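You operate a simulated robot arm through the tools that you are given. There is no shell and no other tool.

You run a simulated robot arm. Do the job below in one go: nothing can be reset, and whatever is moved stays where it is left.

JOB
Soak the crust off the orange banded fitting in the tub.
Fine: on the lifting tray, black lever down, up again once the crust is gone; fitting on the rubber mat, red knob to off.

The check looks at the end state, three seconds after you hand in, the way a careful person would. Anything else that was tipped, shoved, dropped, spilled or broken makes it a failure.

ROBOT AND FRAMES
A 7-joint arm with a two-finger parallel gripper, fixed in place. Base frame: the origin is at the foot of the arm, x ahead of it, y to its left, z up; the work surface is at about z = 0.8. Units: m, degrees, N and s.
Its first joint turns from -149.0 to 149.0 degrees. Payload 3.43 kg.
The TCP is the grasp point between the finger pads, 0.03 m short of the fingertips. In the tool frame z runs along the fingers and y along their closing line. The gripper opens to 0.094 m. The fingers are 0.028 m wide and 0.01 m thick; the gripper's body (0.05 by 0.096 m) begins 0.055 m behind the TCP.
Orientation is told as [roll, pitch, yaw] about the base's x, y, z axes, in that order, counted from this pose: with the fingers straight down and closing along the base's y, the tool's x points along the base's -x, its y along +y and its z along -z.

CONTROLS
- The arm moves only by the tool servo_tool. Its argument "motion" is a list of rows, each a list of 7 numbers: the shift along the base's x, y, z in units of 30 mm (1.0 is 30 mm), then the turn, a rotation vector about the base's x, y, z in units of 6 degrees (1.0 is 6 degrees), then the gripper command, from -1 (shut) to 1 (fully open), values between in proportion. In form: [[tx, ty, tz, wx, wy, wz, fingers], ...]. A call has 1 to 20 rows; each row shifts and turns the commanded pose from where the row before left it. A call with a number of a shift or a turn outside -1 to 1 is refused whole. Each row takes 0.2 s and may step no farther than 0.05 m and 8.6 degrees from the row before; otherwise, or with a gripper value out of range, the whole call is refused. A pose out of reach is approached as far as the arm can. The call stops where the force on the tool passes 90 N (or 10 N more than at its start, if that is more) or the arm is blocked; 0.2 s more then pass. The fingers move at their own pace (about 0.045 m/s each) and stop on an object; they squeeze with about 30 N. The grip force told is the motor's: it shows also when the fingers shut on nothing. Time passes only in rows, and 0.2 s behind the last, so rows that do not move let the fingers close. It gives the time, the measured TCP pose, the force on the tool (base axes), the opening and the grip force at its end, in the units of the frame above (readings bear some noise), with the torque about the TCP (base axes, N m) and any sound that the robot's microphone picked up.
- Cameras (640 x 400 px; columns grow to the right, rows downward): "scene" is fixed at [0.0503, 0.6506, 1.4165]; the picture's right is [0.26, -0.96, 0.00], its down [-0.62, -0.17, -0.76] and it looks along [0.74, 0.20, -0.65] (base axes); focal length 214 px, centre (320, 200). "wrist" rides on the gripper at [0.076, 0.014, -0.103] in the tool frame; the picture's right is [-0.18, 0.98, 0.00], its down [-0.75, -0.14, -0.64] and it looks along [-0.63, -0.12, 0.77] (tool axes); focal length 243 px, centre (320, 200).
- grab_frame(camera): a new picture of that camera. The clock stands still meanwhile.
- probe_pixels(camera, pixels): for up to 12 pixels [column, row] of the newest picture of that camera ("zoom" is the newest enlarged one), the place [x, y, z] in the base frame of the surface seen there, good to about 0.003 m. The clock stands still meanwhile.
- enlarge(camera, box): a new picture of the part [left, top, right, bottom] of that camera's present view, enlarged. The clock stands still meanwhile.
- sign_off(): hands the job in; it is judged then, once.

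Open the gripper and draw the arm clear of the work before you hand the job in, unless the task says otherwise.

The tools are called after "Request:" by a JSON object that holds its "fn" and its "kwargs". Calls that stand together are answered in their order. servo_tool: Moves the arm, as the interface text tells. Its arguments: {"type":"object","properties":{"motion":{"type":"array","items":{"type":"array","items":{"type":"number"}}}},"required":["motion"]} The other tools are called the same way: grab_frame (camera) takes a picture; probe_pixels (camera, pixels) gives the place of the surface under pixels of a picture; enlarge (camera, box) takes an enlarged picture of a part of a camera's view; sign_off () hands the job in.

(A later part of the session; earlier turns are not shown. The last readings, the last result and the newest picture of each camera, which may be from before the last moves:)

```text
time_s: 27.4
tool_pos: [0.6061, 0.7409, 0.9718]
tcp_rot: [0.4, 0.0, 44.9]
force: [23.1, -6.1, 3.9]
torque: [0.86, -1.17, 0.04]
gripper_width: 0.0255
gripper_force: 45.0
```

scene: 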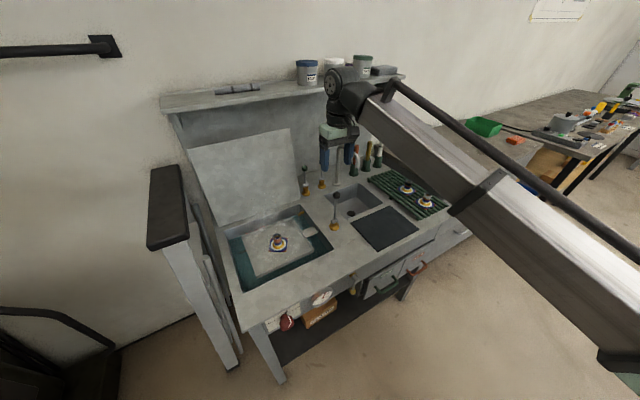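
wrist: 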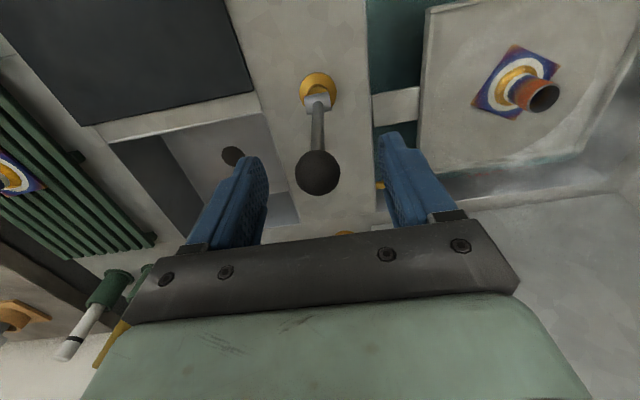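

Resistance of about 13 N along the back direction appeared. I check the pictures to see whether the ball moved or the pads slid.

Request:
{"fn": "grab_frame", "kwargs": {"camera": "wrist"}}

Request:
{"fn": "enlarge", "kwargs": {"camera": "scene", "box": [300, 160, 370, 240]}}

```text
taken
```

wrist: 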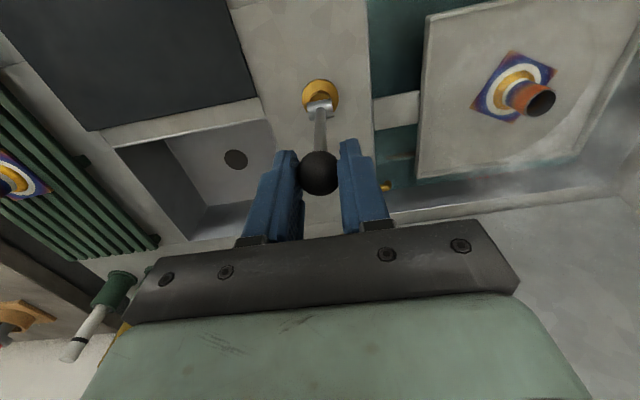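

```text
5.00 times, centred on (335, 200) of scene
```

zoom: 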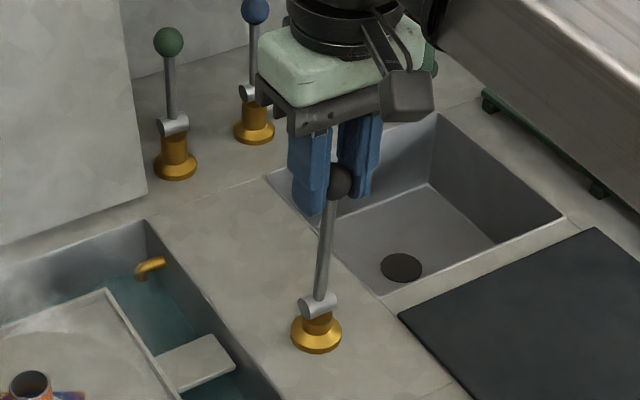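

The ball moved with the gripper (flange shifted in view, ball stays at (320,172)), so the lever is turning. I pull a bit further along the arc toward the front and watch the force.

Request:
{"fn": "servo_tool", "kwargs": {"motion": [[-0.16, -0.16, -0.025, 0, 0, 0, -1], [-0.16, -0.16, -0.03, 0, 0, 0, -1], [0, 0, 0, 0, 0, 0, -1]]}}

Request:
{"fn": "enlarge", "kwargs": {"camera": "scene", "box": [220, 160, 370, 290]}}

Request:
{"fn": "grab_frame", "kwargs": {"camera": "wrist"}}

```text
time_s: 28.2
tool_pos: [0.5956, 0.7303, 0.9699]
tcp_rot: [0.2, 0.1, 44.7]
force: [23.9, -12.3, 1.3]
torque: [0.82, -1.18, 0.02]
gripper_width: 0.0253
gripper_force: 45.4
```

```text
3.08 times, centred on (295, 225) of scene
```

zoom: 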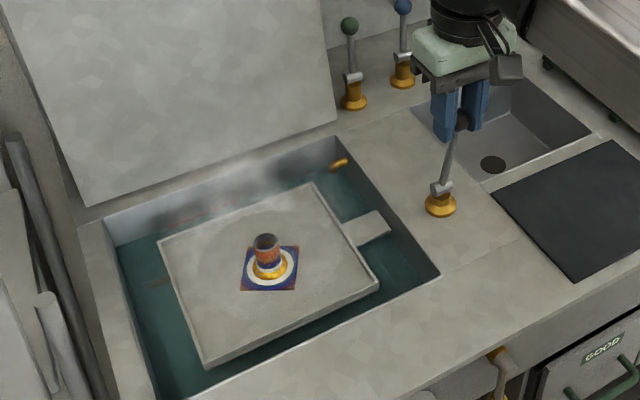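

```text
taken
```

wrist: 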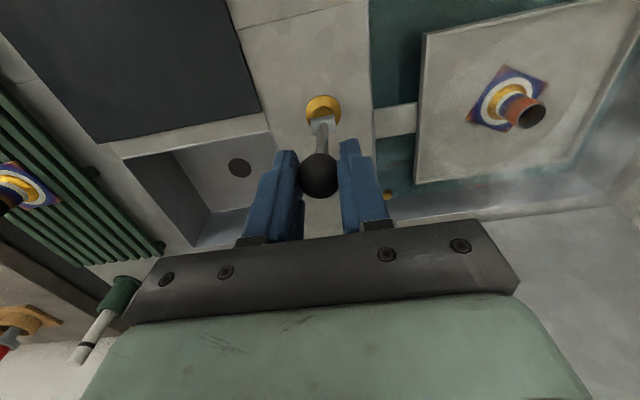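

The lever follows toward the front with steady friction, but a ~25 N sideways force along +u suggests a slight offset. I correct 2 mm toward +u and continue slowly along the arc.

Request:
{"fn": "servo_tool", "kwargs": {"motion": [[0.07, -0.07, 0, 0, 0, 0, -1], [-0.182, -0.182, -0.06, 0, 0, 0, -1], [-0.182, -0.182, -0.073, 0, 0, 0, -1], [-0.186, -0.186, -0.1, 0, 0, 0, -1], [-0.186, -0.186, -0.11, 0, 0, 0, -1], [0, 0, 0, 0, 0, 0, -1]]}}

Request:
{"fn": "enlarge", "kwargs": {"camera": "scene", "box": [220, 160, 370, 290]}}

```text
time_s: 29.6
tool_pos: [0.5734, 0.7071, 0.9583]
tcp_rot: [0.6, 0.2, 44.9]
force: [5.4, 4.8, 5.9]
torque: [1.01, -0.96, -0.04]
gripper_width: 0.0252
gripper_force: 45.4
```

```text
3.08 times, centred on (295, 225) of scene
```

zoom: 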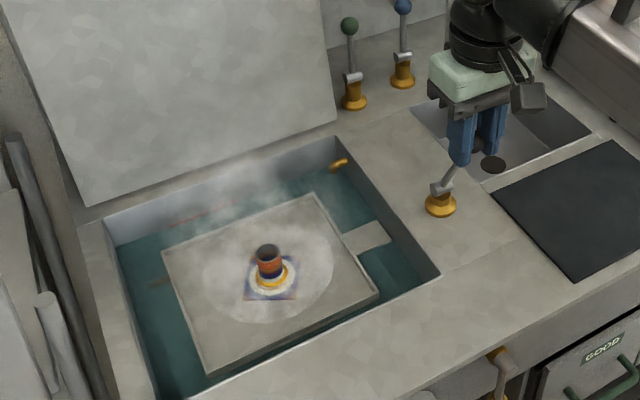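

The tray is sinking into the water as the lever comes forward; forces are now low. I continue along the arc to about 58°.

Request:
{"fn": "servo_tool", "kwargs": {"motion": [[-0.174, -0.174, -0.13, 0, 0, 0, -1], [-0.174, -0.174, -0.14, 0, 0, 0, -1], [-0.158, -0.158, -0.165, 0, 0, 0, -1], [-0.158, -0.158, -0.18, 0, 0, 0, -1], [-0.14, -0.14, -0.2, 0, 0, 0, -1], [-0.14, -0.14, -0.21, 0, 0, 0, -1], [-0.118, -0.118, -0.223, 0, 0, 0, -1], [-0.118, -0.118, -0.23, 0, 0, 0, -1], [0, 0, 0, 0, 0, 0, -1]]}}

Request:
{"fn": "enlarge", "kwargs": {"camera": "scene", "box": [220, 160, 370, 290]}}

Request:
{"fn": "grab_frame", "kwargs": {"camera": "wrist"}}

```text
time_s: 31.6
tool_pos: [0.538, 0.6718, 0.9162]
tcp_rot: [0.4, 0.1, 44.9]
force: [-12.1, 0.5, 13.5]
torque: [0.73, -0.73, -0.01]
gripper_width: 0.0255
gripper_force: 44.6
```

```text
3.08 times, centred on (295, 225) of scene
```

zoom: 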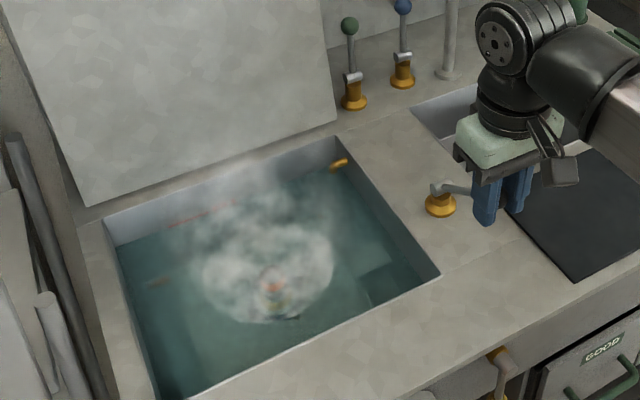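

```text
taken
```

wrist: 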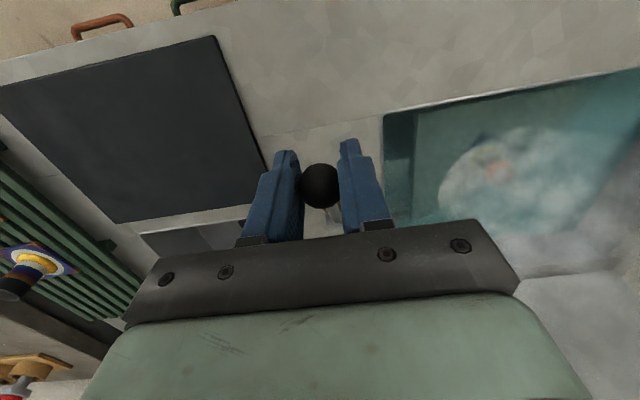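

The tray is submerged with bubbles at (270,280). The ball slid slightly between pads (now at (320,185)), with some radial force, so I zoom in on the lever to judge its angle.

Request:
{"fn": "enlarge", "kwargs": {"camera": "scene", "box": [340, 190, 400, 240]}}

Request:
{"fn": "probe_pixels", "kwargs": {"camera": "wrist", "pixels": [[320, 175], [320, 185], [320, 195], [330, 215], [330, 205], [322, 168]]}}

```text
8.00 times, centred on (370, 215) of scene
```

zoom: 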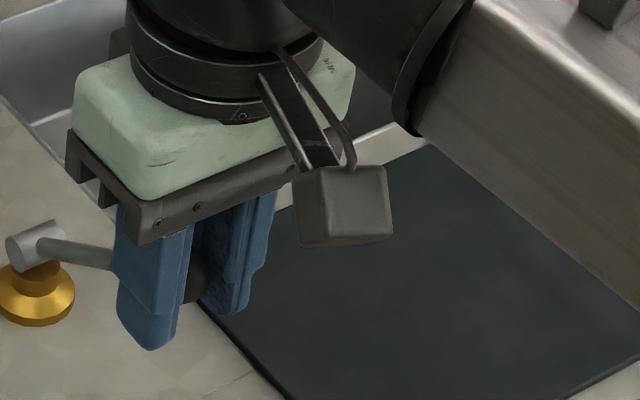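

```text
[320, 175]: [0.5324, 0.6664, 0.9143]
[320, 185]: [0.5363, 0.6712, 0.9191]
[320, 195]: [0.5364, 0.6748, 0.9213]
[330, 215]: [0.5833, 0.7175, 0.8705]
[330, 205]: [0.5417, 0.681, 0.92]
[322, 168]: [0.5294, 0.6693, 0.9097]
```

Ball centre is about (0.542,0.677,0.909), i.e. roughly 53° from vertical. I carry on along the arc toward 68° and watch the force.

Request:
{"fn": "servo_tool", "kwargs": {"motion": [[-0.095, -0.095, -0.2, 0, 0, 0, -1], [-0.095, -0.095, -0.2, 0, 0, 0, -1], [-0.085, -0.085, -0.245, 0, 0, 0, -1], [-0.085, -0.085, -0.245, 0, 0, 0, -1], [0, 0, 0, 0, 0, 0, -1]]}}

Request:
{"fn": "grab_frame", "kwargs": {"camera": "wrist"}}

Request:
{"fn": "enlarge", "kwargs": {"camera": "scene", "box": [220, 160, 420, 300]}}

```text
time_s: 32.8
tool_pos: [0.5277, 0.6634, 0.8876]
tcp_rot: [0.4, 0.0, 44.9]
force: [2.8, 14.3, 3.8]
torque: [0.99, -1.01, 0.12]
gripper_width: 0.0257
gripper_force: 45.2
```

```text
taken
```

wrist: 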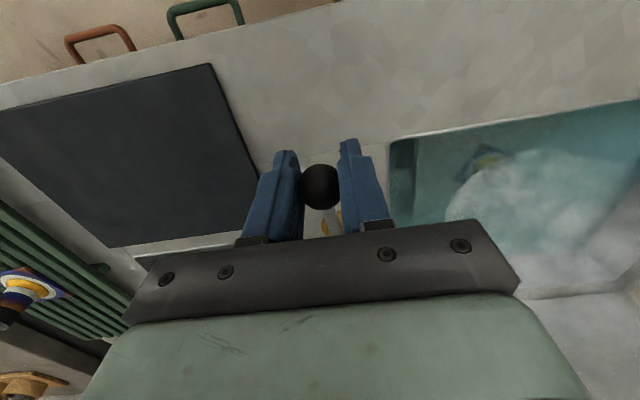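

```text
2.86 times, centred on (320, 230) of scene
```

zoom: 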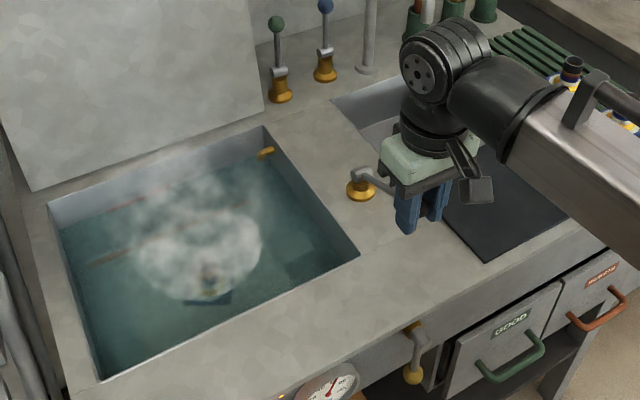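

Still moving with modest force. I continue toward 84° in small steps.

Request:
{"fn": "servo_tool", "kwargs": {"motion": [[-0.06, -0.06, -0.26, 0, 0, 0, -1], [-0.06, -0.06, -0.26, 0, 0, 0, -1], [0, 0, 0, 0, 0, 0, -1]]}}

Request:
{"fn": "servo_tool", "kwargs": {"motion": [[-0.035, -0.035, -0.27, 0, 0, 0, -1], [-0.035, -0.035, -0.27, 0, 0, 0, -1], [0, 0, 0, 0, 0, 0, -1]]}}

Request:
{"fn": "enlarge", "kwargs": {"camera": "scene", "box": [300, 180, 400, 260]}}

Request:
{"fn": "grab_frame", "kwargs": {"camera": "wrist"}}

```text
time_s: 33.6
tool_pos: [0.5243, 0.6577, 0.8731]
tcp_rot: [0.5, -0.1, 44.7]
force: [9.2, 18.1, 5.9]
torque: [1.02, -1.05, -0.06]
gripper_width: 0.0257
gripper_force: 44.5
```

```text
time_s: 34.4
tool_pos: [0.5243, 0.6591, 0.8572]
tcp_rot: [0.7, -0.9, 44.8]
force: [29.5, 44.2, 43.8]
torque: [-0.2, 0.17, -0.01]
gripper_width: 0.0258
gripper_force: 45.5
```

```text
5.00 times, centred on (350, 220) of scene
```

zoom: 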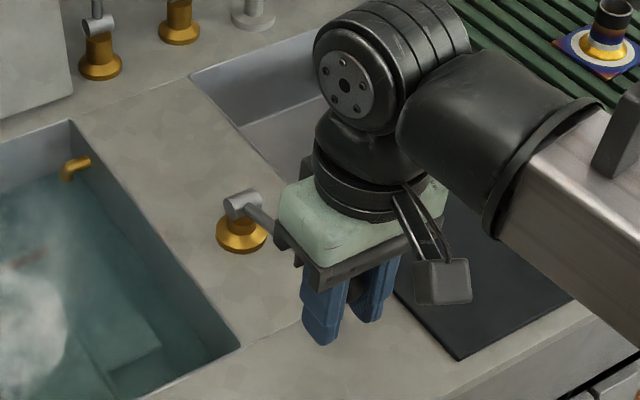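

```text
taken
```

wrist: 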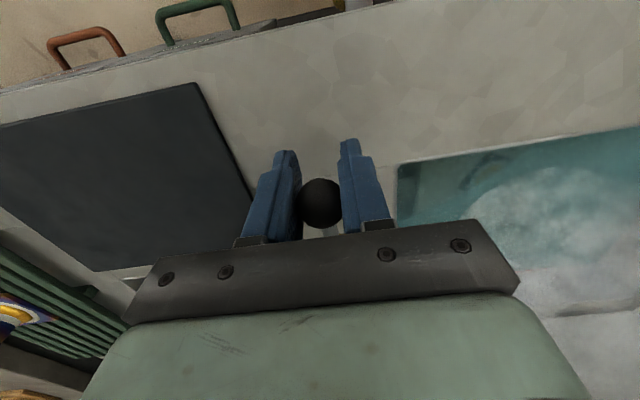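

Force jumped to about 68 N, suggesting the lever's end stop (the ball slid in the pads to (321,203)). I probe the ball and back off the command slightly.

Request:
{"fn": "probe_pixels", "kwargs": {"camera": "wrist", "pixels": [[321, 190], [321, 203], [321, 215], [322, 228]]}}

Request:
{"fn": "servo_tool", "kwargs": {"motion": [[0.05, 0.05, 0.12, 0, 0, 0, -1], [0, 0, 0, 0, 0, 0, -1]]}}

```text
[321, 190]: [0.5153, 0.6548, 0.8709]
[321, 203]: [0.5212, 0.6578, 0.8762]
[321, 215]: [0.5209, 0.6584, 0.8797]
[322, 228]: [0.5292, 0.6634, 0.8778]
```

```text
time_s: 35.0
tool_pos: [0.5244, 0.6584, 0.8589]
tcp_rot: [0.6, -0.5, 44.9]
force: [17.6, 34.6, -4.0]
torque: [0.5, -0.62, 0.04]
gripper_width: 0.0256
gripper_force: 45.0
```

Ball is at about (0.527,0.664,0.867), about 75° down. I relax the remaining outward pull by moving a few mm back toward the pivot.

Request:
{"fn": "servo_tool", "kwargs": {"motion": [[0.08, 0.1, 0, 0, 0, 0, -1], [0, 0, 0, 0, 0, 0, -1]]}}

Request:
{"fn": "servo_tool", "kwargs": {"motion": [[0.04, 0.04, -0.13, 0, 0, 0, -1], [0, 0, 0, 0, 0, 0, -1]]}}

Request:
{"fn": "grab_frame", "kwargs": {"camera": "wrist"}}

```text
time_s: 35.6
tool_pos: [0.5249, 0.6586, 0.8612]
tcp_rot: [0.5, 0.3, 44.9]
force: [-4.5, 8.7, -9.8]
torque: [-0.21, 0.39, 0.07]
gripper_width: 0.0258
gripper_force: 44.8
```

```text
time_s: 36.2
tool_pos: [0.5243, 0.6591, 0.859]
tcp_rot: [0.4, 0.1, 44.9]
force: [-24.7, -9.3, 12.4]
torque: [0.35, -0.5, 0.06]
gripper_width: 0.0257
gripper_force: 45.0
```

```text
taken
```

wrist: 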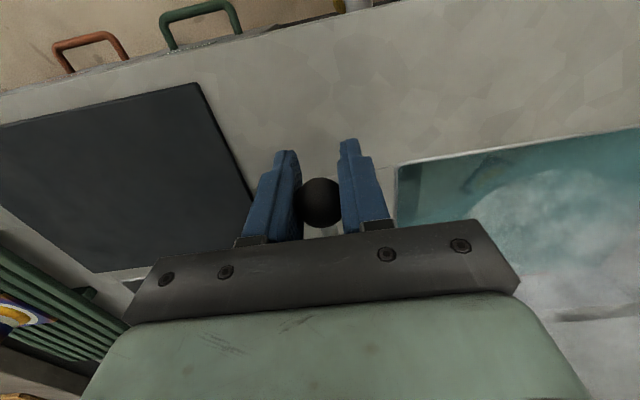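

The position no longer changes while force builds both ways, so the lever is against its stop. I open the fingers, rise a little, and look at whether it stays down.

Request:
{"fn": "servo_tool", "kwargs": {"motion": [[0.03, 0.02, 0.05, 0, 0, 0, -0.3], [0, 0, 0, 0, 0, 0, 0.2], [0, 0, 0, 0, 0, 0, 0.5], [0, 0, 0.8, 0, 0, 0, 0.5], [0, 0, 1, 0, 0, 0, 0.5], [0, 0, 1, 0, 0, 0, 0.5], [0, 0, 0, 0, 0, 0, 0.5]]}}

Request:
{"fn": "grab_frame", "kwargs": {"camera": "wrist"}}

Request:
{"fn": "enlarge", "kwargs": {"camera": "scene", "box": [220, 160, 400, 290]}}

```text
time_s: 37.8
tool_pos: [0.5289, 0.6611, 0.9419]
tcp_rot: [0.5, 0.0, 44.8]
force: [-0.5, 0.3, -0.3]
torque: [0.01, -0.01, -0.01]
gripper_width: 0.0704
gripper_force: 0.0
```

```text
taken
```

wrist: 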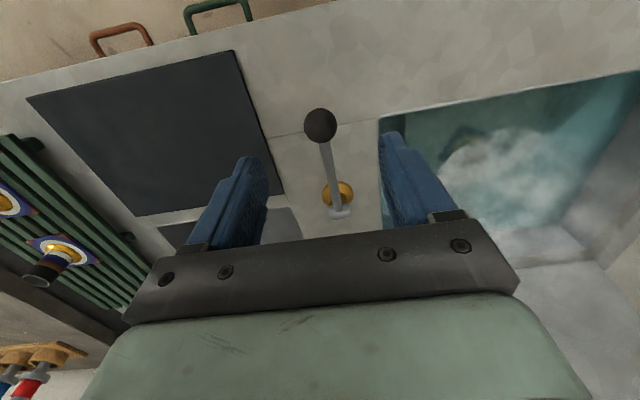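

```text
3.08 times, centred on (310, 225) of scene
```

zoom: 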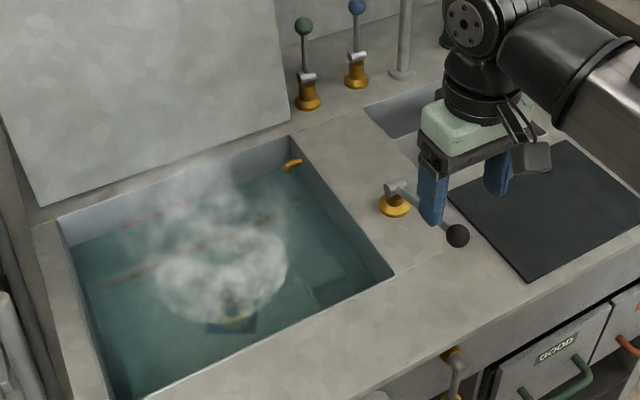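

The lever stays down, ball at (457,236) in the zoom, and the fitting is submerged and fizzing at (232,310). I move the arm a bit out of the way and zoom in on the fitting.

Request:
{"fn": "enlarge", "kwargs": {"camera": "scene", "box": [260, 225, 310, 275]}}

Request:
{"fn": "enlarge", "kwargs": {"camera": "wrist", "box": [380, 60, 640, 260]}}

Request:
{"fn": "probe_pixels", "kwargs": {"camera": "wrist", "pixels": [[320, 113], [320, 125], [320, 138], [328, 165], [333, 195], [340, 210], [470, 140], [460, 145]]}}

```text
8.00 times, centred on (285, 250) of scene
```

zoom: 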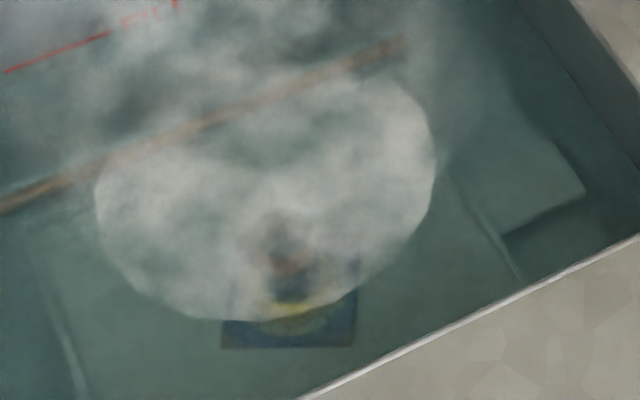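

```text
2.00 times, centred on (510, 160) of wrist
```

zoom: 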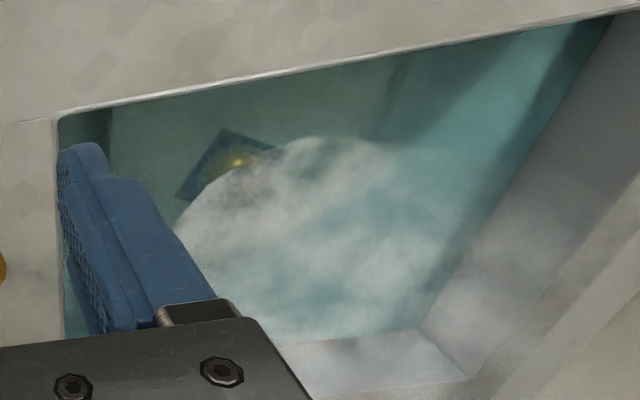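

```text
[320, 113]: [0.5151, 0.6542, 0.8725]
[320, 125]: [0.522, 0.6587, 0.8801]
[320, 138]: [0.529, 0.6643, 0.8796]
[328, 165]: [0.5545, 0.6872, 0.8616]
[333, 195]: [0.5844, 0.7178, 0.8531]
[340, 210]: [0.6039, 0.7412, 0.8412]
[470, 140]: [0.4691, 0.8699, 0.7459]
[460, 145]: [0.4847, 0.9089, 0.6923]
```

Lever ball holds at z≈0.867. Foam and steam partly hide the fitting, so I wait in place with empty rows and look again.

Request:
{"fn": "servo_tool", "kwargs": {"motion": [[0, 0, 0, 0, 0, 0, 0.5], [0, 0, 0, 0, 0, 0, 0.5], [0, 0, 0, 0, 0, 0, 0.5], [0, 0, 0, 0, 0, 0, 0.5], [0, 0, 0, 0, 0, 0, 0.5], [0, 0, 0, 0, 0, 0, 0.5], [0, 0, 0, 0, 0, 0, 0.5], [0, 0, 0, 0, 0, 0, 0.5], [0, 0, 0, 0, 0, 0, 0.5], [0, 0, 0, 0, 0, 0, 0.5], [0, 0, 0, 0, 0, 0, 0.5], [0, 0, 0, 0, 0, 0, 0.5], [0, 0, 0, 0, 0, 0, 0.5], [0, 0, 0, 0, 0, 0, 0.5], [0, 0, 0, 0, 0, 0, 0.5], [0, 0, 0, 0, 0, 0, 0.5], [0, 0, 0, 0, 0, 0, 0.5], [0, 0, 0, 0, 0, 0, 0.5], [0, 0, 0, 0, 0, 0, 0.5], [0, 0, 0, 0, 0, 0, 0.5]]}}

Request:
{"fn": "enlarge", "kwargs": {"camera": "scene", "box": [260, 225, 310, 275]}}

Request:
{"fn": "enlarge", "kwargs": {"camera": "wrist", "box": [380, 60, 640, 260]}}

Request:
{"fn": "enlarge", "kwargs": {"camera": "scene", "box": [260, 280, 345, 340]}}

```text
time_s: 42.0
tool_pos: [0.5289, 0.6624, 0.9419]
tcp_rot: [0.5, 0.2, 44.8]
force: [-0.1, -0.2, 0.6]
torque: [0.0, -0.03, 0.03]
gripper_width: 0.0705
gripper_force: 0.0
```

```text
8.00 times, centred on (285, 250) of scene
```

zoom: 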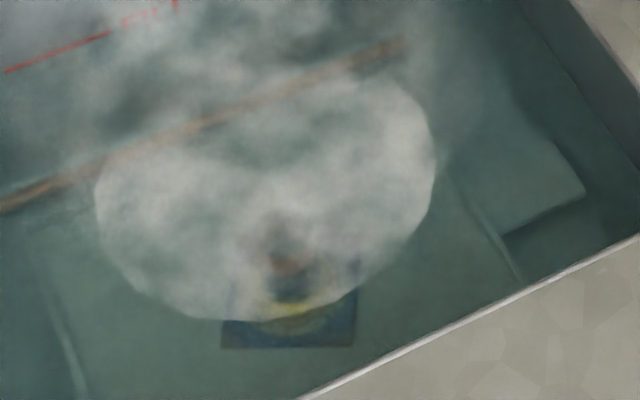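

```text
2.00 times, centred on (510, 160) of wrist
```

zoom: 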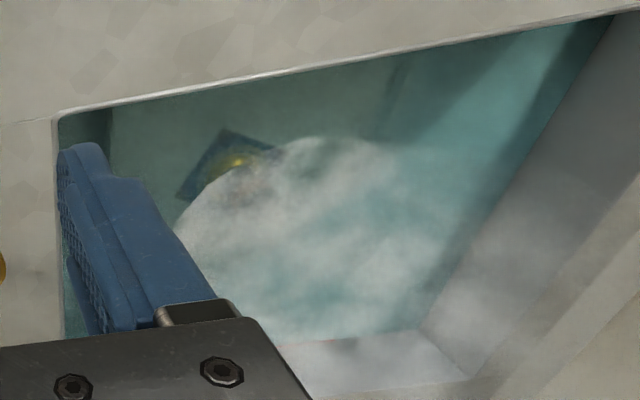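

```text
6.67 times, centred on (302, 310) of scene
```

zoom: 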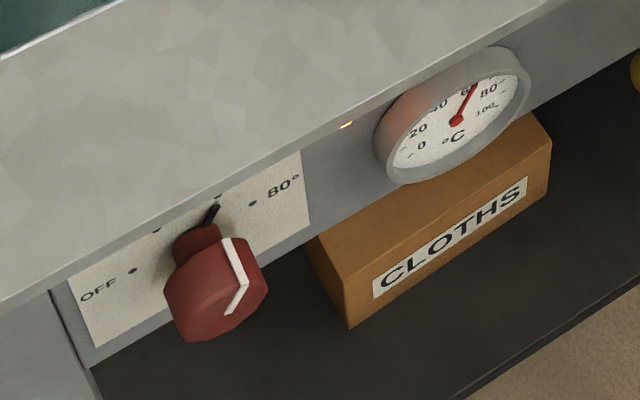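

I zoom tighter on the visible front part of the fitting plate at scene pixel about (283,268), and check the gauge which reads around 60.

Request:
{"fn": "enlarge", "kwargs": {"camera": "scene", "box": [268, 250, 296, 272]}}

Request:
{"fn": "enlarge", "kwargs": {"camera": "scene", "box": [308, 284, 338, 306]}}

```text
16.00 times, centred on (282, 261) of scene
```

zoom: 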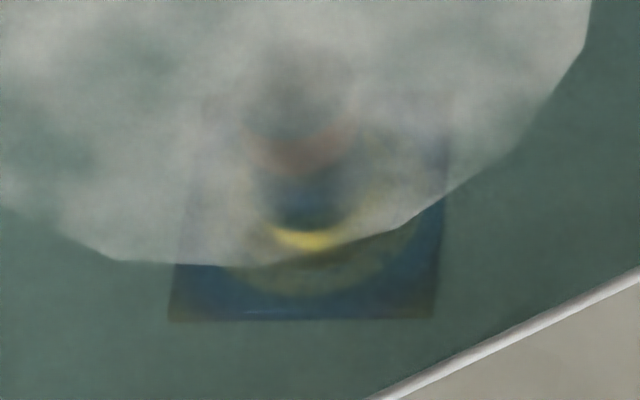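

```text
16.00 times, centred on (323, 295) of scene
```

zoom: 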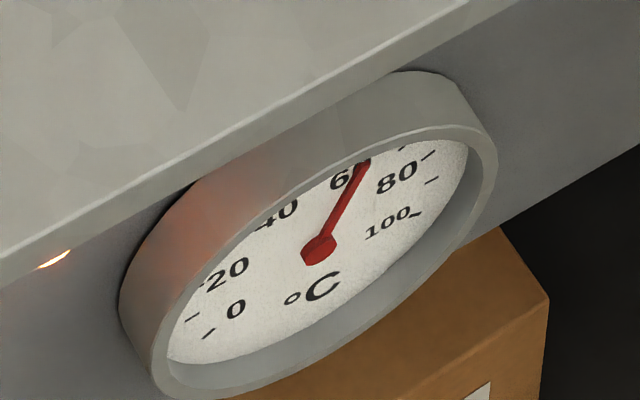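

The ring on the plate is now just a dull olive arc at (330,285). I keep waiting and compare again.

Request:
{"fn": "servo_tool", "kwargs": {"motion": [[0, 0, 0, 0, 0, 0, 0.5], [0, 0, 0, 0, 0, 0, 0.5], [0, 0, 0, 0, 0, 0, 0.5], [0, 0, 0, 0, 0, 0, 0.5], [0, 0, 0, 0, 0, 0, 0.5], [0, 0, 0, 0, 0, 0, 0.5], [0, 0, 0, 0, 0, 0, 0.5], [0, 0, 0, 0, 0, 0, 0.5], [0, 0, 0, 0, 0, 0, 0.5], [0, 0, 0, 0, 0, 0, 0.5], [0, 0, 0, 0, 0, 0, 0.5], [0, 0, 0, 0, 0, 0, 0.5], [0, 0, 0, 0, 0, 0, 0.5], [0, 0, 0, 0, 0, 0, 0.5], [0, 0, 0, 0, 0, 0, 0.5], [0, 0, 0, 0, 0, 0, 0.5], [0, 0, 0, 0, 0, 0, 0.5], [0, 0, 0, 0, 0, 0, 0.5], [0, 0, 0, 0, 0, 0, 0.5], [0, 0, 0, 0, 0, 0, 0.5]]}}

Request:
{"fn": "enlarge", "kwargs": {"camera": "scene", "box": [268, 250, 296, 272]}}

```text
time_s: 46.2
tool_pos: [0.5297, 0.661, 0.9416]
tcp_rot: [0.5, 0.1, 44.7]
force: [-0.6, -0.4, -0.3]
torque: [0.02, -0.02, -0.02]
gripper_width: 0.0704
gripper_force: 0.1
```

```text
16.00 times, centred on (282, 261) of scene
```

zoom: 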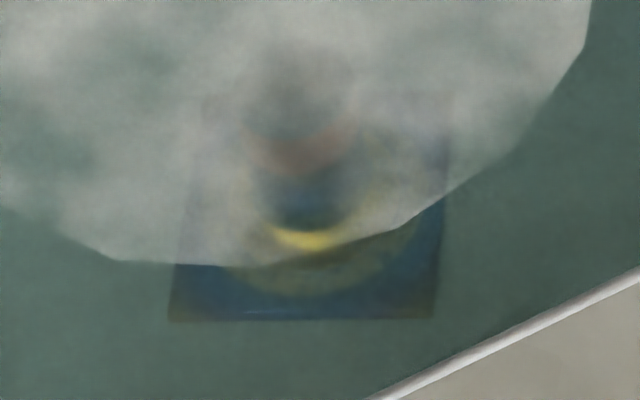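

Only a faint change, if any. I wait another 8 seconds and compare.

Request:
{"fn": "servo_tool", "kwargs": {"motion": [[0, 0, 0, 0, 0, 0, 0.5], [0, 0, 0, 0, 0, 0, 0.5], [0, 0, 0, 0, 0, 0, 0.5], [0, 0, 0, 0, 0, 0, 0.5], [0, 0, 0, 0, 0, 0, 0.5], [0, 0, 0, 0, 0, 0, 0.5], [0, 0, 0, 0, 0, 0, 0.5], [0, 0, 0, 0, 0, 0, 0.5], [0, 0, 0, 0, 0, 0, 0.5], [0, 0, 0, 0, 0, 0, 0.5], [0, 0, 0, 0, 0, 0, 0.5], [0, 0, 0, 0, 0, 0, 0.5], [0, 0, 0, 0, 0, 0, 0.5], [0, 0, 0, 0, 0, 0, 0.5], [0, 0, 0, 0, 0, 0, 0.5], [0, 0, 0, 0, 0, 0, 0.5], [0, 0, 0, 0, 0, 0, 0.5], [0, 0, 0, 0, 0, 0, 0.5], [0, 0, 0, 0, 0, 0, 0.5], [0, 0, 0, 0, 0, 0, 0.5]]}}

Request:
{"fn": "servo_tool", "kwargs": {"motion": [[0, 0, 0, 0, 0, 0, 0.5], [0, 0, 0, 0, 0, 0, 0.5], [0, 0, 0, 0, 0, 0, 0.5], [0, 0, 0, 0, 0, 0, 0.5], [0, 0, 0, 0, 0, 0, 0.5], [0, 0, 0, 0, 0, 0, 0.5], [0, 0, 0, 0, 0, 0, 0.5], [0, 0, 0, 0, 0, 0, 0.5], [0, 0, 0, 0, 0, 0, 0.5], [0, 0, 0, 0, 0, 0, 0.5], [0, 0, 0, 0, 0, 0, 0.5], [0, 0, 0, 0, 0, 0, 0.5], [0, 0, 0, 0, 0, 0, 0.5], [0, 0, 0, 0, 0, 0, 0.5], [0, 0, 0, 0, 0, 0, 0.5], [0, 0, 0, 0, 0, 0, 0.5], [0, 0, 0, 0, 0, 0, 0.5], [0, 0, 0, 0, 0, 0, 0.5], [0, 0, 0, 0, 0, 0, 0.5], [0, 0, 0, 0, 0, 0, 0.5]]}}

Request:
{"fn": "enlarge", "kwargs": {"camera": "scene", "box": [268, 250, 296, 272]}}

Request:
{"fn": "grab_frame", "kwargs": {"camera": "scene"}}

```text
time_s: 50.4
tool_pos: [0.5293, 0.6614, 0.9427]
tcp_rot: [0.4, 0.1, 44.8]
force: [0.3, -0.4, 0.2]
torque: [0.01, -0.01, -0.01]
gripper_width: 0.0703
gripper_force: 0.1
```

```text
time_s: 54.6
tool_pos: [0.5286, 0.6609, 0.942]
tcp_rot: [0.5, 0.1, 44.8]
force: [-0.1, 0.6, 0.3]
torque: [0.02, 0.01, 0.01]
gripper_width: 0.0704
gripper_force: 0.0
```

```text
16.00 times, centred on (282, 261) of scene
```

zoom: 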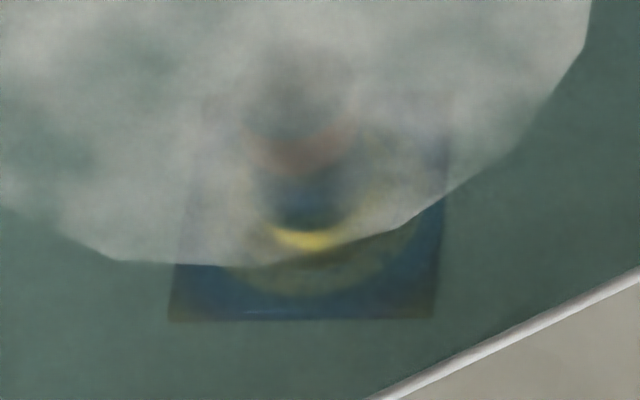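

```text
taken
```

scene: 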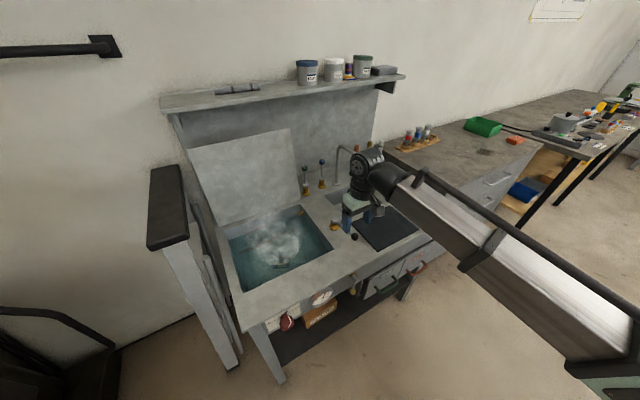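

The olive arc might be either leftover crust or bare heat tint; I can't tell from here. I move the gripper in front of the tub so that the wrist camera looks at the fitting through the open fingers, near TCP (0.351,0.825,0.88).

Request:
{"fn": "servo_tool", "kwargs": {"motion": [[0, 0, 0.6, 0, 0, 0, 1], [-0.99, 0.911, 0, 0, 0, 0, 1], [-0.99, 0.911, 0, 0, 0, 0, 1], [-0.99, 0.911, 0, 0, 0, 0, 1], [-0.99, 0.911, 0, 0, 0, 0, 1], [-0.99, 0.911, 0, 0, 0, 0, 1], [-0.99, 0.911, 0, 0, 0, 0, 1], [0, 0, -1, 0, 0, 0, 1], [0, 0, -1, 0, 0, 0, 1], [0, 0, -0.6, 0, 0, 0, 1], [0, 0, 0, 0, 0, 0, 1]]}}

Request:
{"fn": "grab_frame", "kwargs": {"camera": "wrist"}}

```text
time_s: 57.0
tool_pos: [0.3507, 0.8258, 0.8828]
tcp_rot: [0.5, 0.0, 44.8]
force: [-0.4, 0.1, 0.0]
torque: [-0.03, -0.02, 0.01]
gripper_width: 0.094
gripper_force: 0.0
```

```text
taken
```

wrist: 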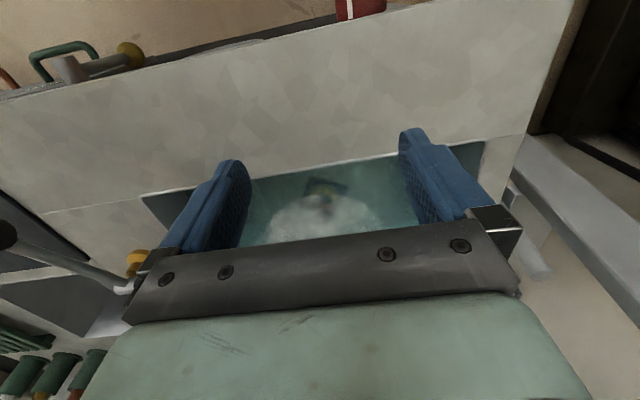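

Request:
{"fn": "enlarge", "kwargs": {"camera": "wrist", "box": [285, 165, 365, 225]}}

```text
6.67 times, centred on (325, 195) of wrist
```

zoom: 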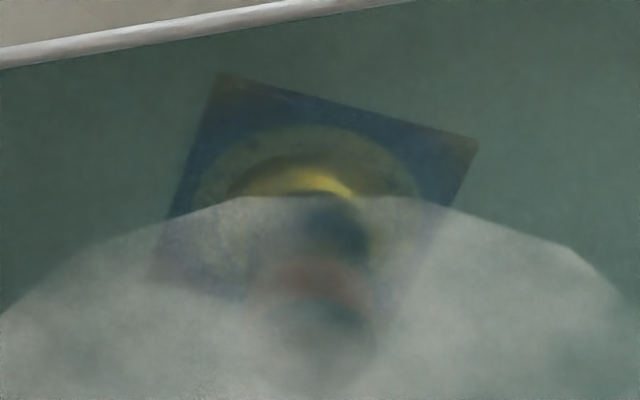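

Now the ring around the bead is seen from (200,180) over (330,130) to (415,190): a patchy greenish ring that may still be crust. I wait here 4 s and compare the same view.

Request:
{"fn": "servo_tool", "kwargs": {"motion": [[0, 0, 0, 0, 0, 0, 1], [0, 0, 0, 0, 0, 0, 1], [0, 0, 0, 0, 0, 0, 1], [0, 0, 0, 0, 0, 0, 1], [0, 0, 0, 0, 0, 0, 1], [0, 0, 0, 0, 0, 0, 1], [0, 0, 0, 0, 0, 0, 1], [0, 0, 0, 0, 0, 0, 1], [0, 0, 0, 0, 0, 0, 1], [0, 0, 0, 0, 0, 0, 1], [0, 0, 0, 0, 0, 0, 1], [0, 0, 0, 0, 0, 0, 1], [0, 0, 0, 0, 0, 0, 1], [0, 0, 0, 0, 0, 0, 1], [0, 0, 0, 0, 0, 0, 1], [0, 0, 0, 0, 0, 0, 1], [0, 0, 0, 0, 0, 0, 1], [0, 0, 0, 0, 0, 0, 1], [0, 0, 0, 0, 0, 0, 1], [0, 0, 0, 0, 0, 0, 1]]}}

Request:
{"fn": "enlarge", "kwargs": {"camera": "wrist", "box": [285, 165, 365, 225]}}

```text
time_s: 61.2
tool_pos: [0.3503, 0.8253, 0.883]
tcp_rot: [0.5, 0.2, 44.9]
force: [0.0, 0.9, 1.0]
torque: [-0.01, -0.02, 0.0]
gripper_width: 0.0941
gripper_force: 0.1
```

```text
6.67 times, centred on (325, 195) of wrist
```

zoom: 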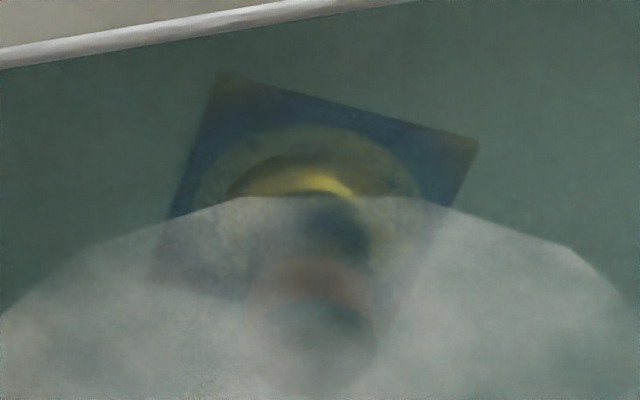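

The ring is slightly fainter but still there. I wait about 8 s more and compare.

Request:
{"fn": "servo_tool", "kwargs": {"motion": [[0, 0, 0, 0, 0, 0, 1], [0, 0, 0, 0, 0, 0, 1], [0, 0, 0, 0, 0, 0, 1], [0, 0, 0, 0, 0, 0, 1], [0, 0, 0, 0, 0, 0, 1], [0, 0, 0, 0, 0, 0, 1], [0, 0, 0, 0, 0, 0, 1], [0, 0, 0, 0, 0, 0, 1], [0, 0, 0, 0, 0, 0, 1], [0, 0, 0, 0, 0, 0, 1], [0, 0, 0, 0, 0, 0, 1], [0, 0, 0, 0, 0, 0, 1], [0, 0, 0, 0, 0, 0, 1], [0, 0, 0, 0, 0, 0, 1], [0, 0, 0, 0, 0, 0, 1], [0, 0, 0, 0, 0, 0, 1], [0, 0, 0, 0, 0, 0, 1], [0, 0, 0, 0, 0, 0, 1], [0, 0, 0, 0, 0, 0, 1], [0, 0, 0, 0, 0, 0, 1]]}}

Request:
{"fn": "servo_tool", "kwargs": {"motion": [[0, 0, 0, 0, 0, 0, 1], [0, 0, 0, 0, 0, 0, 1], [0, 0, 0, 0, 0, 0, 1], [0, 0, 0, 0, 0, 0, 1], [0, 0, 0, 0, 0, 0, 1], [0, 0, 0, 0, 0, 0, 1], [0, 0, 0, 0, 0, 0, 1], [0, 0, 0, 0, 0, 0, 1], [0, 0, 0, 0, 0, 0, 1], [0, 0, 0, 0, 0, 0, 1], [0, 0, 0, 0, 0, 0, 1], [0, 0, 0, 0, 0, 0, 1], [0, 0, 0, 0, 0, 0, 1], [0, 0, 0, 0, 0, 0, 1], [0, 0, 0, 0, 0, 0, 1], [0, 0, 0, 0, 0, 0, 1], [0, 0, 0, 0, 0, 0, 1], [0, 0, 0, 0, 0, 0, 1], [0, 0, 0, 0, 0, 0, 1], [0, 0, 0, 0, 0, 0, 1]]}}

Request:
{"fn": "enlarge", "kwargs": {"camera": "wrist", "box": [285, 165, 365, 225]}}

```text
time_s: 65.4
tool_pos: [0.3501, 0.8253, 0.8833]
tcp_rot: [0.4, 0.1, 44.9]
force: [0.4, -0.5, -0.4]
torque: [-0.01, 0.02, 0.02]
gripper_width: 0.0941
gripper_force: 0.1
```

```text
time_s: 69.6
tool_pos: [0.3504, 0.8243, 0.8832]
tcp_rot: [0.5, 0.1, 44.9]
force: [-0.3, 0.6, 0.3]
torque: [0.0, 0.01, 0.03]
gripper_width: 0.0941
gripper_force: 0.0
```

```text
6.67 times, centred on (325, 195) of wrist
```

zoom: 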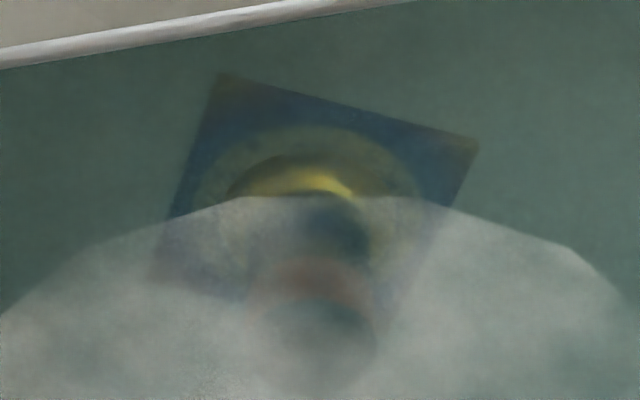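

The ring is fading gradually (now duller than before) but not gone. I wait about 12 s more.

Request:
{"fn": "servo_tool", "kwargs": {"motion": [[0, 0, 0, 0, 0, 0, 1], [0, 0, 0, 0, 0, 0, 1], [0, 0, 0, 0, 0, 0, 1], [0, 0, 0, 0, 0, 0, 1], [0, 0, 0, 0, 0, 0, 1], [0, 0, 0, 0, 0, 0, 1], [0, 0, 0, 0, 0, 0, 1], [0, 0, 0, 0, 0, 0, 1], [0, 0, 0, 0, 0, 0, 1], [0, 0, 0, 0, 0, 0, 1], [0, 0, 0, 0, 0, 0, 1], [0, 0, 0, 0, 0, 0, 1], [0, 0, 0, 0, 0, 0, 1], [0, 0, 0, 0, 0, 0, 1], [0, 0, 0, 0, 0, 0, 1], [0, 0, 0, 0, 0, 0, 1], [0, 0, 0, 0, 0, 0, 1], [0, 0, 0, 0, 0, 0, 1], [0, 0, 0, 0, 0, 0, 1], [0, 0, 0, 0, 0, 0, 1]]}}

Request:
{"fn": "servo_tool", "kwargs": {"motion": [[0, 0, 0, 0, 0, 0, 1], [0, 0, 0, 0, 0, 0, 1], [0, 0, 0, 0, 0, 0, 1], [0, 0, 0, 0, 0, 0, 1], [0, 0, 0, 0, 0, 0, 1], [0, 0, 0, 0, 0, 0, 1], [0, 0, 0, 0, 0, 0, 1], [0, 0, 0, 0, 0, 0, 1], [0, 0, 0, 0, 0, 0, 1], [0, 0, 0, 0, 0, 0, 1], [0, 0, 0, 0, 0, 0, 1], [0, 0, 0, 0, 0, 0, 1], [0, 0, 0, 0, 0, 0, 1], [0, 0, 0, 0, 0, 0, 1], [0, 0, 0, 0, 0, 0, 1], [0, 0, 0, 0, 0, 0, 1], [0, 0, 0, 0, 0, 0, 1], [0, 0, 0, 0, 0, 0, 1], [0, 0, 0, 0, 0, 0, 1], [0, 0, 0, 0, 0, 0, 1]]}}

Request:
{"fn": "servo_tool", "kwargs": {"motion": [[0, 0, 0, 0, 0, 0, 1], [0, 0, 0, 0, 0, 0, 1], [0, 0, 0, 0, 0, 0, 1], [0, 0, 0, 0, 0, 0, 1], [0, 0, 0, 0, 0, 0, 1], [0, 0, 0, 0, 0, 0, 1], [0, 0, 0, 0, 0, 0, 1], [0, 0, 0, 0, 0, 0, 1], [0, 0, 0, 0, 0, 0, 1], [0, 0, 0, 0, 0, 0, 1], [0, 0, 0, 0, 0, 0, 1], [0, 0, 0, 0, 0, 0, 1], [0, 0, 0, 0, 0, 0, 1], [0, 0, 0, 0, 0, 0, 1], [0, 0, 0, 0, 0, 0, 1], [0, 0, 0, 0, 0, 0, 1], [0, 0, 0, 0, 0, 0, 1], [0, 0, 0, 0, 0, 0, 1], [0, 0, 0, 0, 0, 0, 1], [0, 0, 0, 0, 0, 0, 1]]}}

Request:
{"fn": "enlarge", "kwargs": {"camera": "wrist", "box": [285, 165, 365, 225]}}

Request:
{"fn": "enlarge", "kwargs": {"camera": "scene", "box": [260, 280, 345, 340]}}

```text
time_s: 73.8
tool_pos: [0.3503, 0.8267, 0.8811]
tcp_rot: [0.5, 0.0, 44.8]
force: [1.2, 0.5, -1.1]
torque: [-0.03, -0.02, -0.01]
gripper_width: 0.0939
gripper_force: 0.1
```

```text
time_s: 78.0
tool_pos: [0.3504, 0.8252, 0.8822]
tcp_rot: [0.4, 0.0, 44.8]
force: [0.1, -0.4, 0.5]
torque: [-0.03, 0.03, 0.04]
gripper_width: 0.0938
gripper_force: 0.0
```

```text
time_s: 82.2
tool_pos: [0.3506, 0.8257, 0.8829]
tcp_rot: [0.4, 0.1, 44.7]
force: [0.4, 0.3, 0.1]
torque: [-0.02, 0.01, 0.01]
gripper_width: 0.0941
gripper_force: 0.0
```

```text
6.67 times, centred on (325, 195) of wrist
```

zoom: 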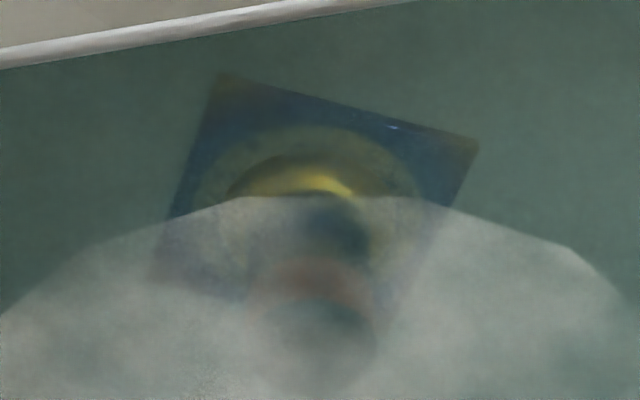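

```text
6.67 times, centred on (302, 310) of scene
```

zoom: 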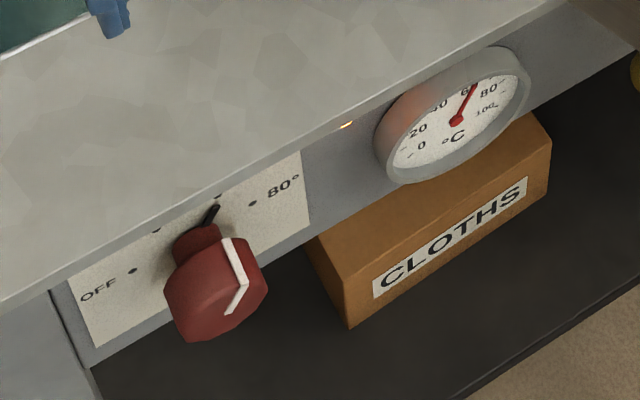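

The ring hasn't clearly changed since, so I'll raise the tray and inspect it properly. I go back over the lever ball at (0.527,0.663), first to z≈0.905 with fingers half open.

Request:
{"fn": "servo_tool", "kwargs": {"motion": [[0, 0, 0.867, 0, 0, 0, 0.5], [0, 0, 0.867, 0, 0, 0, 0.5], [0, 0, 0.867, 0, 0, 0, 0.5], [0.98, -0.9, 0, 0, 0, 0, 0.5], [0.98, -0.9, 0, 0, 0, 0, 0.5], [0.98, -0.9, 0, 0, 0, 0, 0.5], [0.98, -0.9, 0, 0, 0, 0, 0.5], [0.98, -0.9, 0, 0, 0, 0, 0.5], [0.98, -0.9, 0, 0, 0, 0, 0.5], [0, 0, -0.9, 0, 0, 0, 0.5], [0, 0, -0.9, 0, 0, 0, 0.5], [0, 0, 0, 0, 0, 0, 0.5]]}}

Request:
{"fn": "grab_frame", "kwargs": {"camera": "wrist"}}

```text
time_s: 84.8
tool_pos: [0.5274, 0.6643, 0.9063]
tcp_rot: [0.5, 0.0, 44.9]
force: [0.4, -0.3, 0.4]
torque: [-0.02, 0.05, 0.0]
gripper_width: 0.0701
gripper_force: 0.1
```

```text
taken
```

wrist: 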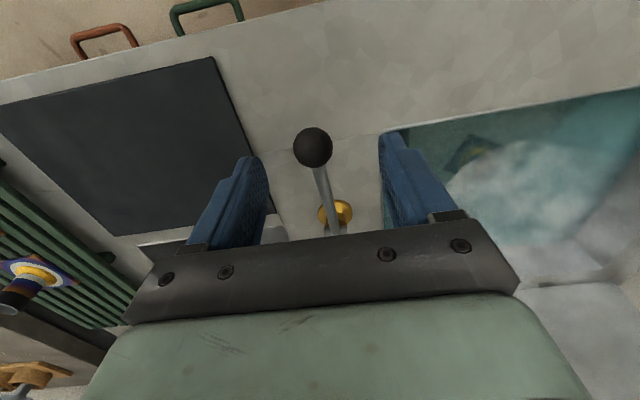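

Ball is at (313,148), about 4 mm to the +u side of the finger centre. I correct by that and lower to z≈0.877, then close.

Request:
{"fn": "servo_tool", "kwargs": {"motion": [[0.07, -0.12, -0.3, 0, 0, 0, 0.5], [0, 0, -0.65, 0, 0, 0, 0.5], [0, 0, 0, 0, 0, 0, 0.2], [0, 0, 0, 0, 0, 0, -0.2], [0, 0, 0, 0, 0, 0, -1], [0, 0, 0, 0, 0, 0, -1], [0, 0, 0, 0, 0, 0, -1]]}}

Request:
{"fn": "grab_frame", "kwargs": {"camera": "wrist"}}

```text
time_s: 86.4
tool_pos: [0.5276, 0.6617, 0.8769]
tcp_rot: [0.6, 0.0, 44.9]
force: [-16.2, 17.1, -1.1]
torque: [0.13, 0.11, -0.04]
gripper_width: 0.0254
gripper_force: 44.9
```

```text
taken
```

wrist: 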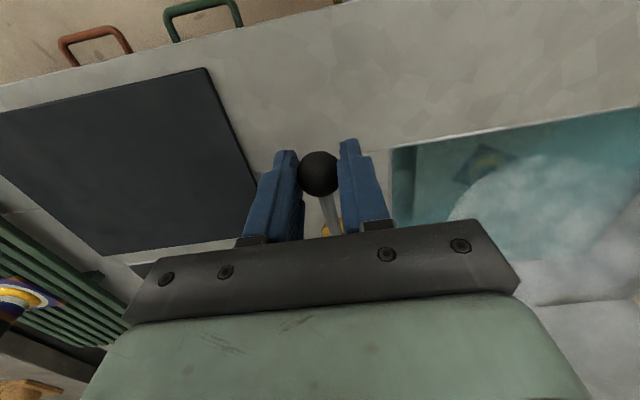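

Sideways force is 23 N along -u, so I shift back 2 mm and then swing the lever up along its arc in small steps to about 52°.

Request:
{"fn": "servo_tool", "kwargs": {"motion": [[-0.045, 0.045, 0, 0, 0, 0, -1], [0.061, 0.061, 0.262, 0, 0, 0, -1], [0.061, 0.061, 0.265, 0, 0, 0, -1], [0.086, 0.086, 0.25, 0, 0, 0, -1], [0.086, 0.086, 0.25, 0, 0, 0, -1], [0.11, 0.11, 0.23, 0, 0, 0, -1], [0.11, 0.11, 0.23, 0, 0, 0, -1], [0, 0, 0, 0, 0, 0, -1]]}}

Request:
{"fn": "grab_frame", "kwargs": {"camera": "wrist"}}

```text
time_s: 88.2
tool_pos: [0.5421, 0.6761, 0.9236]
tcp_rot: [0.5, 0.2, 44.8]
force: [-11.6, -4.4, -9.4]
torque: [-0.96, 1.02, 0.01]
gripper_width: 0.0255
gripper_force: 45.2
```

```text
taken
```

wrist: 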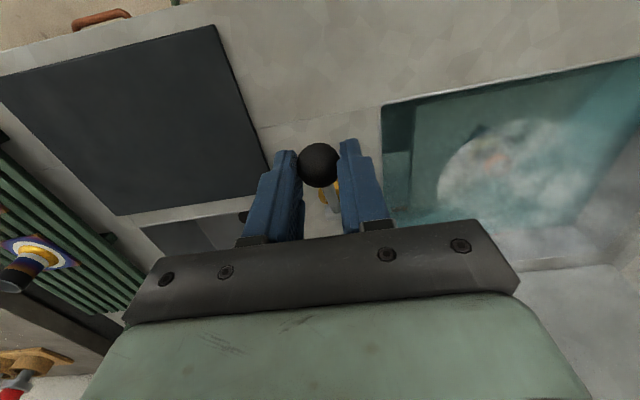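

The lever follows well with about 15 N resistance. I continue up to about 20°.

Request:
{"fn": "servo_tool", "kwargs": {"motion": [[0.125, 0.135, 0.207, 0, 0, 0, -1], [0.125, 0.135, 0.207, 0, 0, 0, -1], [0.145, 0.155, 0.18, 0, 0, 0, -1], [0.145, 0.155, 0.18, 0, 0, 0, -1], [0.162, 0.17, 0.147, 0, 0, 0, -1], [0.162, 0.17, 0.147, 0, 0, 0, -1], [0.175, 0.184, 0.113, 0, 0, 0, -1], [0.175, 0.184, 0.113, 0, 0, 0, -1], [0, 0, 0, 0, 0, 0, -1]]}}

Request:
{"fn": "grab_frame", "kwargs": {"camera": "wrist"}}

Request:
{"fn": "enlarge", "kwargs": {"camera": "scene", "box": [220, 160, 400, 290]}}

```text
time_s: 90.2
tool_pos: [0.5779, 0.7138, 0.9618]
tcp_rot: [0.3, 0.3, 44.8]
force: [3.2, -29.9, 7.7]
torque: [-1.41, 0.85, 0.29]
gripper_width: 0.0253
gripper_force: 45.3
```

```text
taken
```

wrist: 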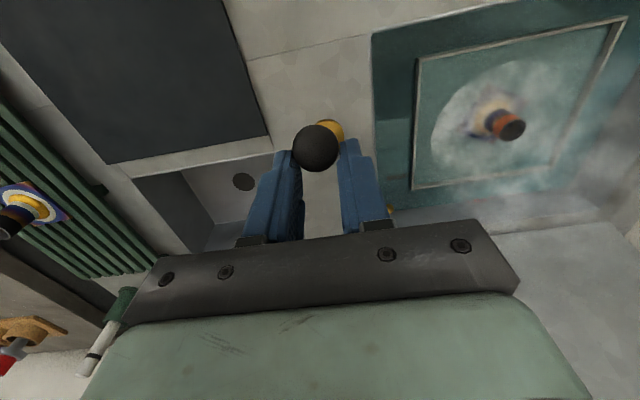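

```text
3.08 times, centred on (310, 225) of scene
```

zoom: 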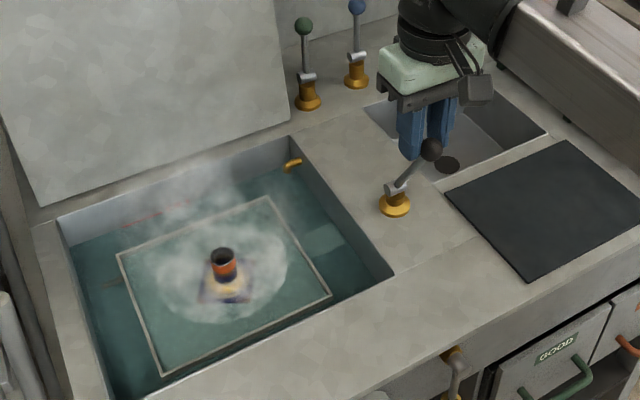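

The ball has slid toward the fingertips (at (316,148)). I probe it, then will open, recentre and regrip.

Request:
{"fn": "probe_pixels", "kwargs": {"camera": "wrist", "pixels": [[316, 135], [316, 148], [316, 160], [330, 130], [325, 140]]}}

Request:
{"fn": "enlarge", "kwargs": {"camera": "wrist", "box": [270, 100, 370, 220]}}

Request:
{"fn": "enlarge", "kwargs": {"camera": "scene", "box": [270, 225, 305, 255]}}

```text
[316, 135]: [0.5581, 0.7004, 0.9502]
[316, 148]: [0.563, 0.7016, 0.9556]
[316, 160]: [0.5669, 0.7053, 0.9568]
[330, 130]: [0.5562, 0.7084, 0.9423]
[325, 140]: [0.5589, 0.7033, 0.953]
```

```text
3.33 times, centred on (320, 160) of wrist
```

zoom: 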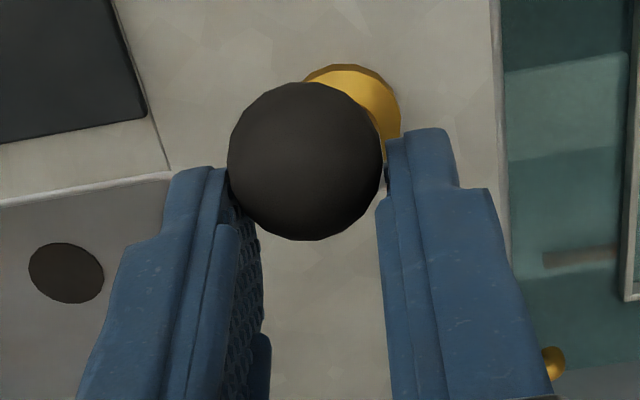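

```text
13.33 times, centred on (288, 240) of scene
```

zoom: 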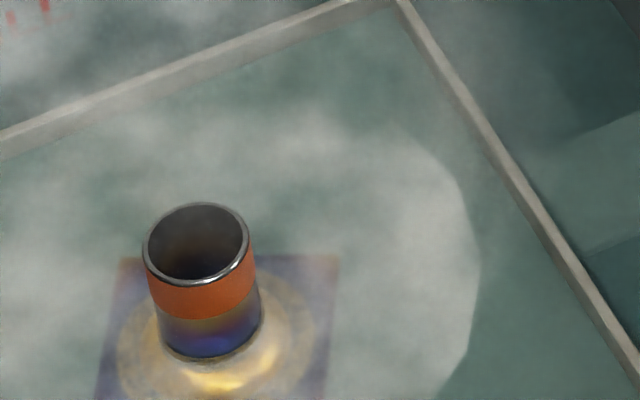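

Ball centre is about (0.568,0.706,0.944), lever ~28° from vertical, still held by friction. I open, recentre on the ball and regrip.

Request:
{"fn": "servo_tool", "kwargs": {"motion": [[0, 0, 0, 0, 0, 0, -0.2], [0, 0, 0, 0, 0, 0, 0.3], [-0.17, -0.13, -0.12, 0, 0, 0, 0.3], [-0.17, -0.13, -0.12, 0, 0, 0, 0.3], [0, 0, 0, 0, 0, 0, 0.3]]}}

Request:
{"fn": "grab_frame", "kwargs": {"camera": "wrist"}}

```text
time_s: 91.4
tool_pos: [0.5692, 0.708, 0.9543]
tcp_rot: [0.5, 0.0, 44.9]
force: [-0.5, 0.0, 0.7]
torque: [-0.03, 0.0, 0.03]
gripper_width: 0.0612
gripper_force: 0.1
```

```text
taken
```

wrist: 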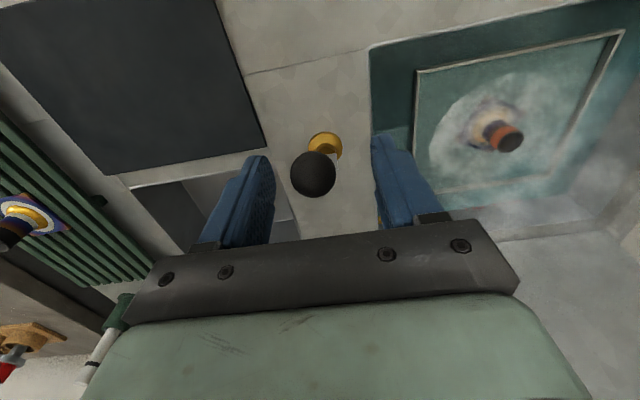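

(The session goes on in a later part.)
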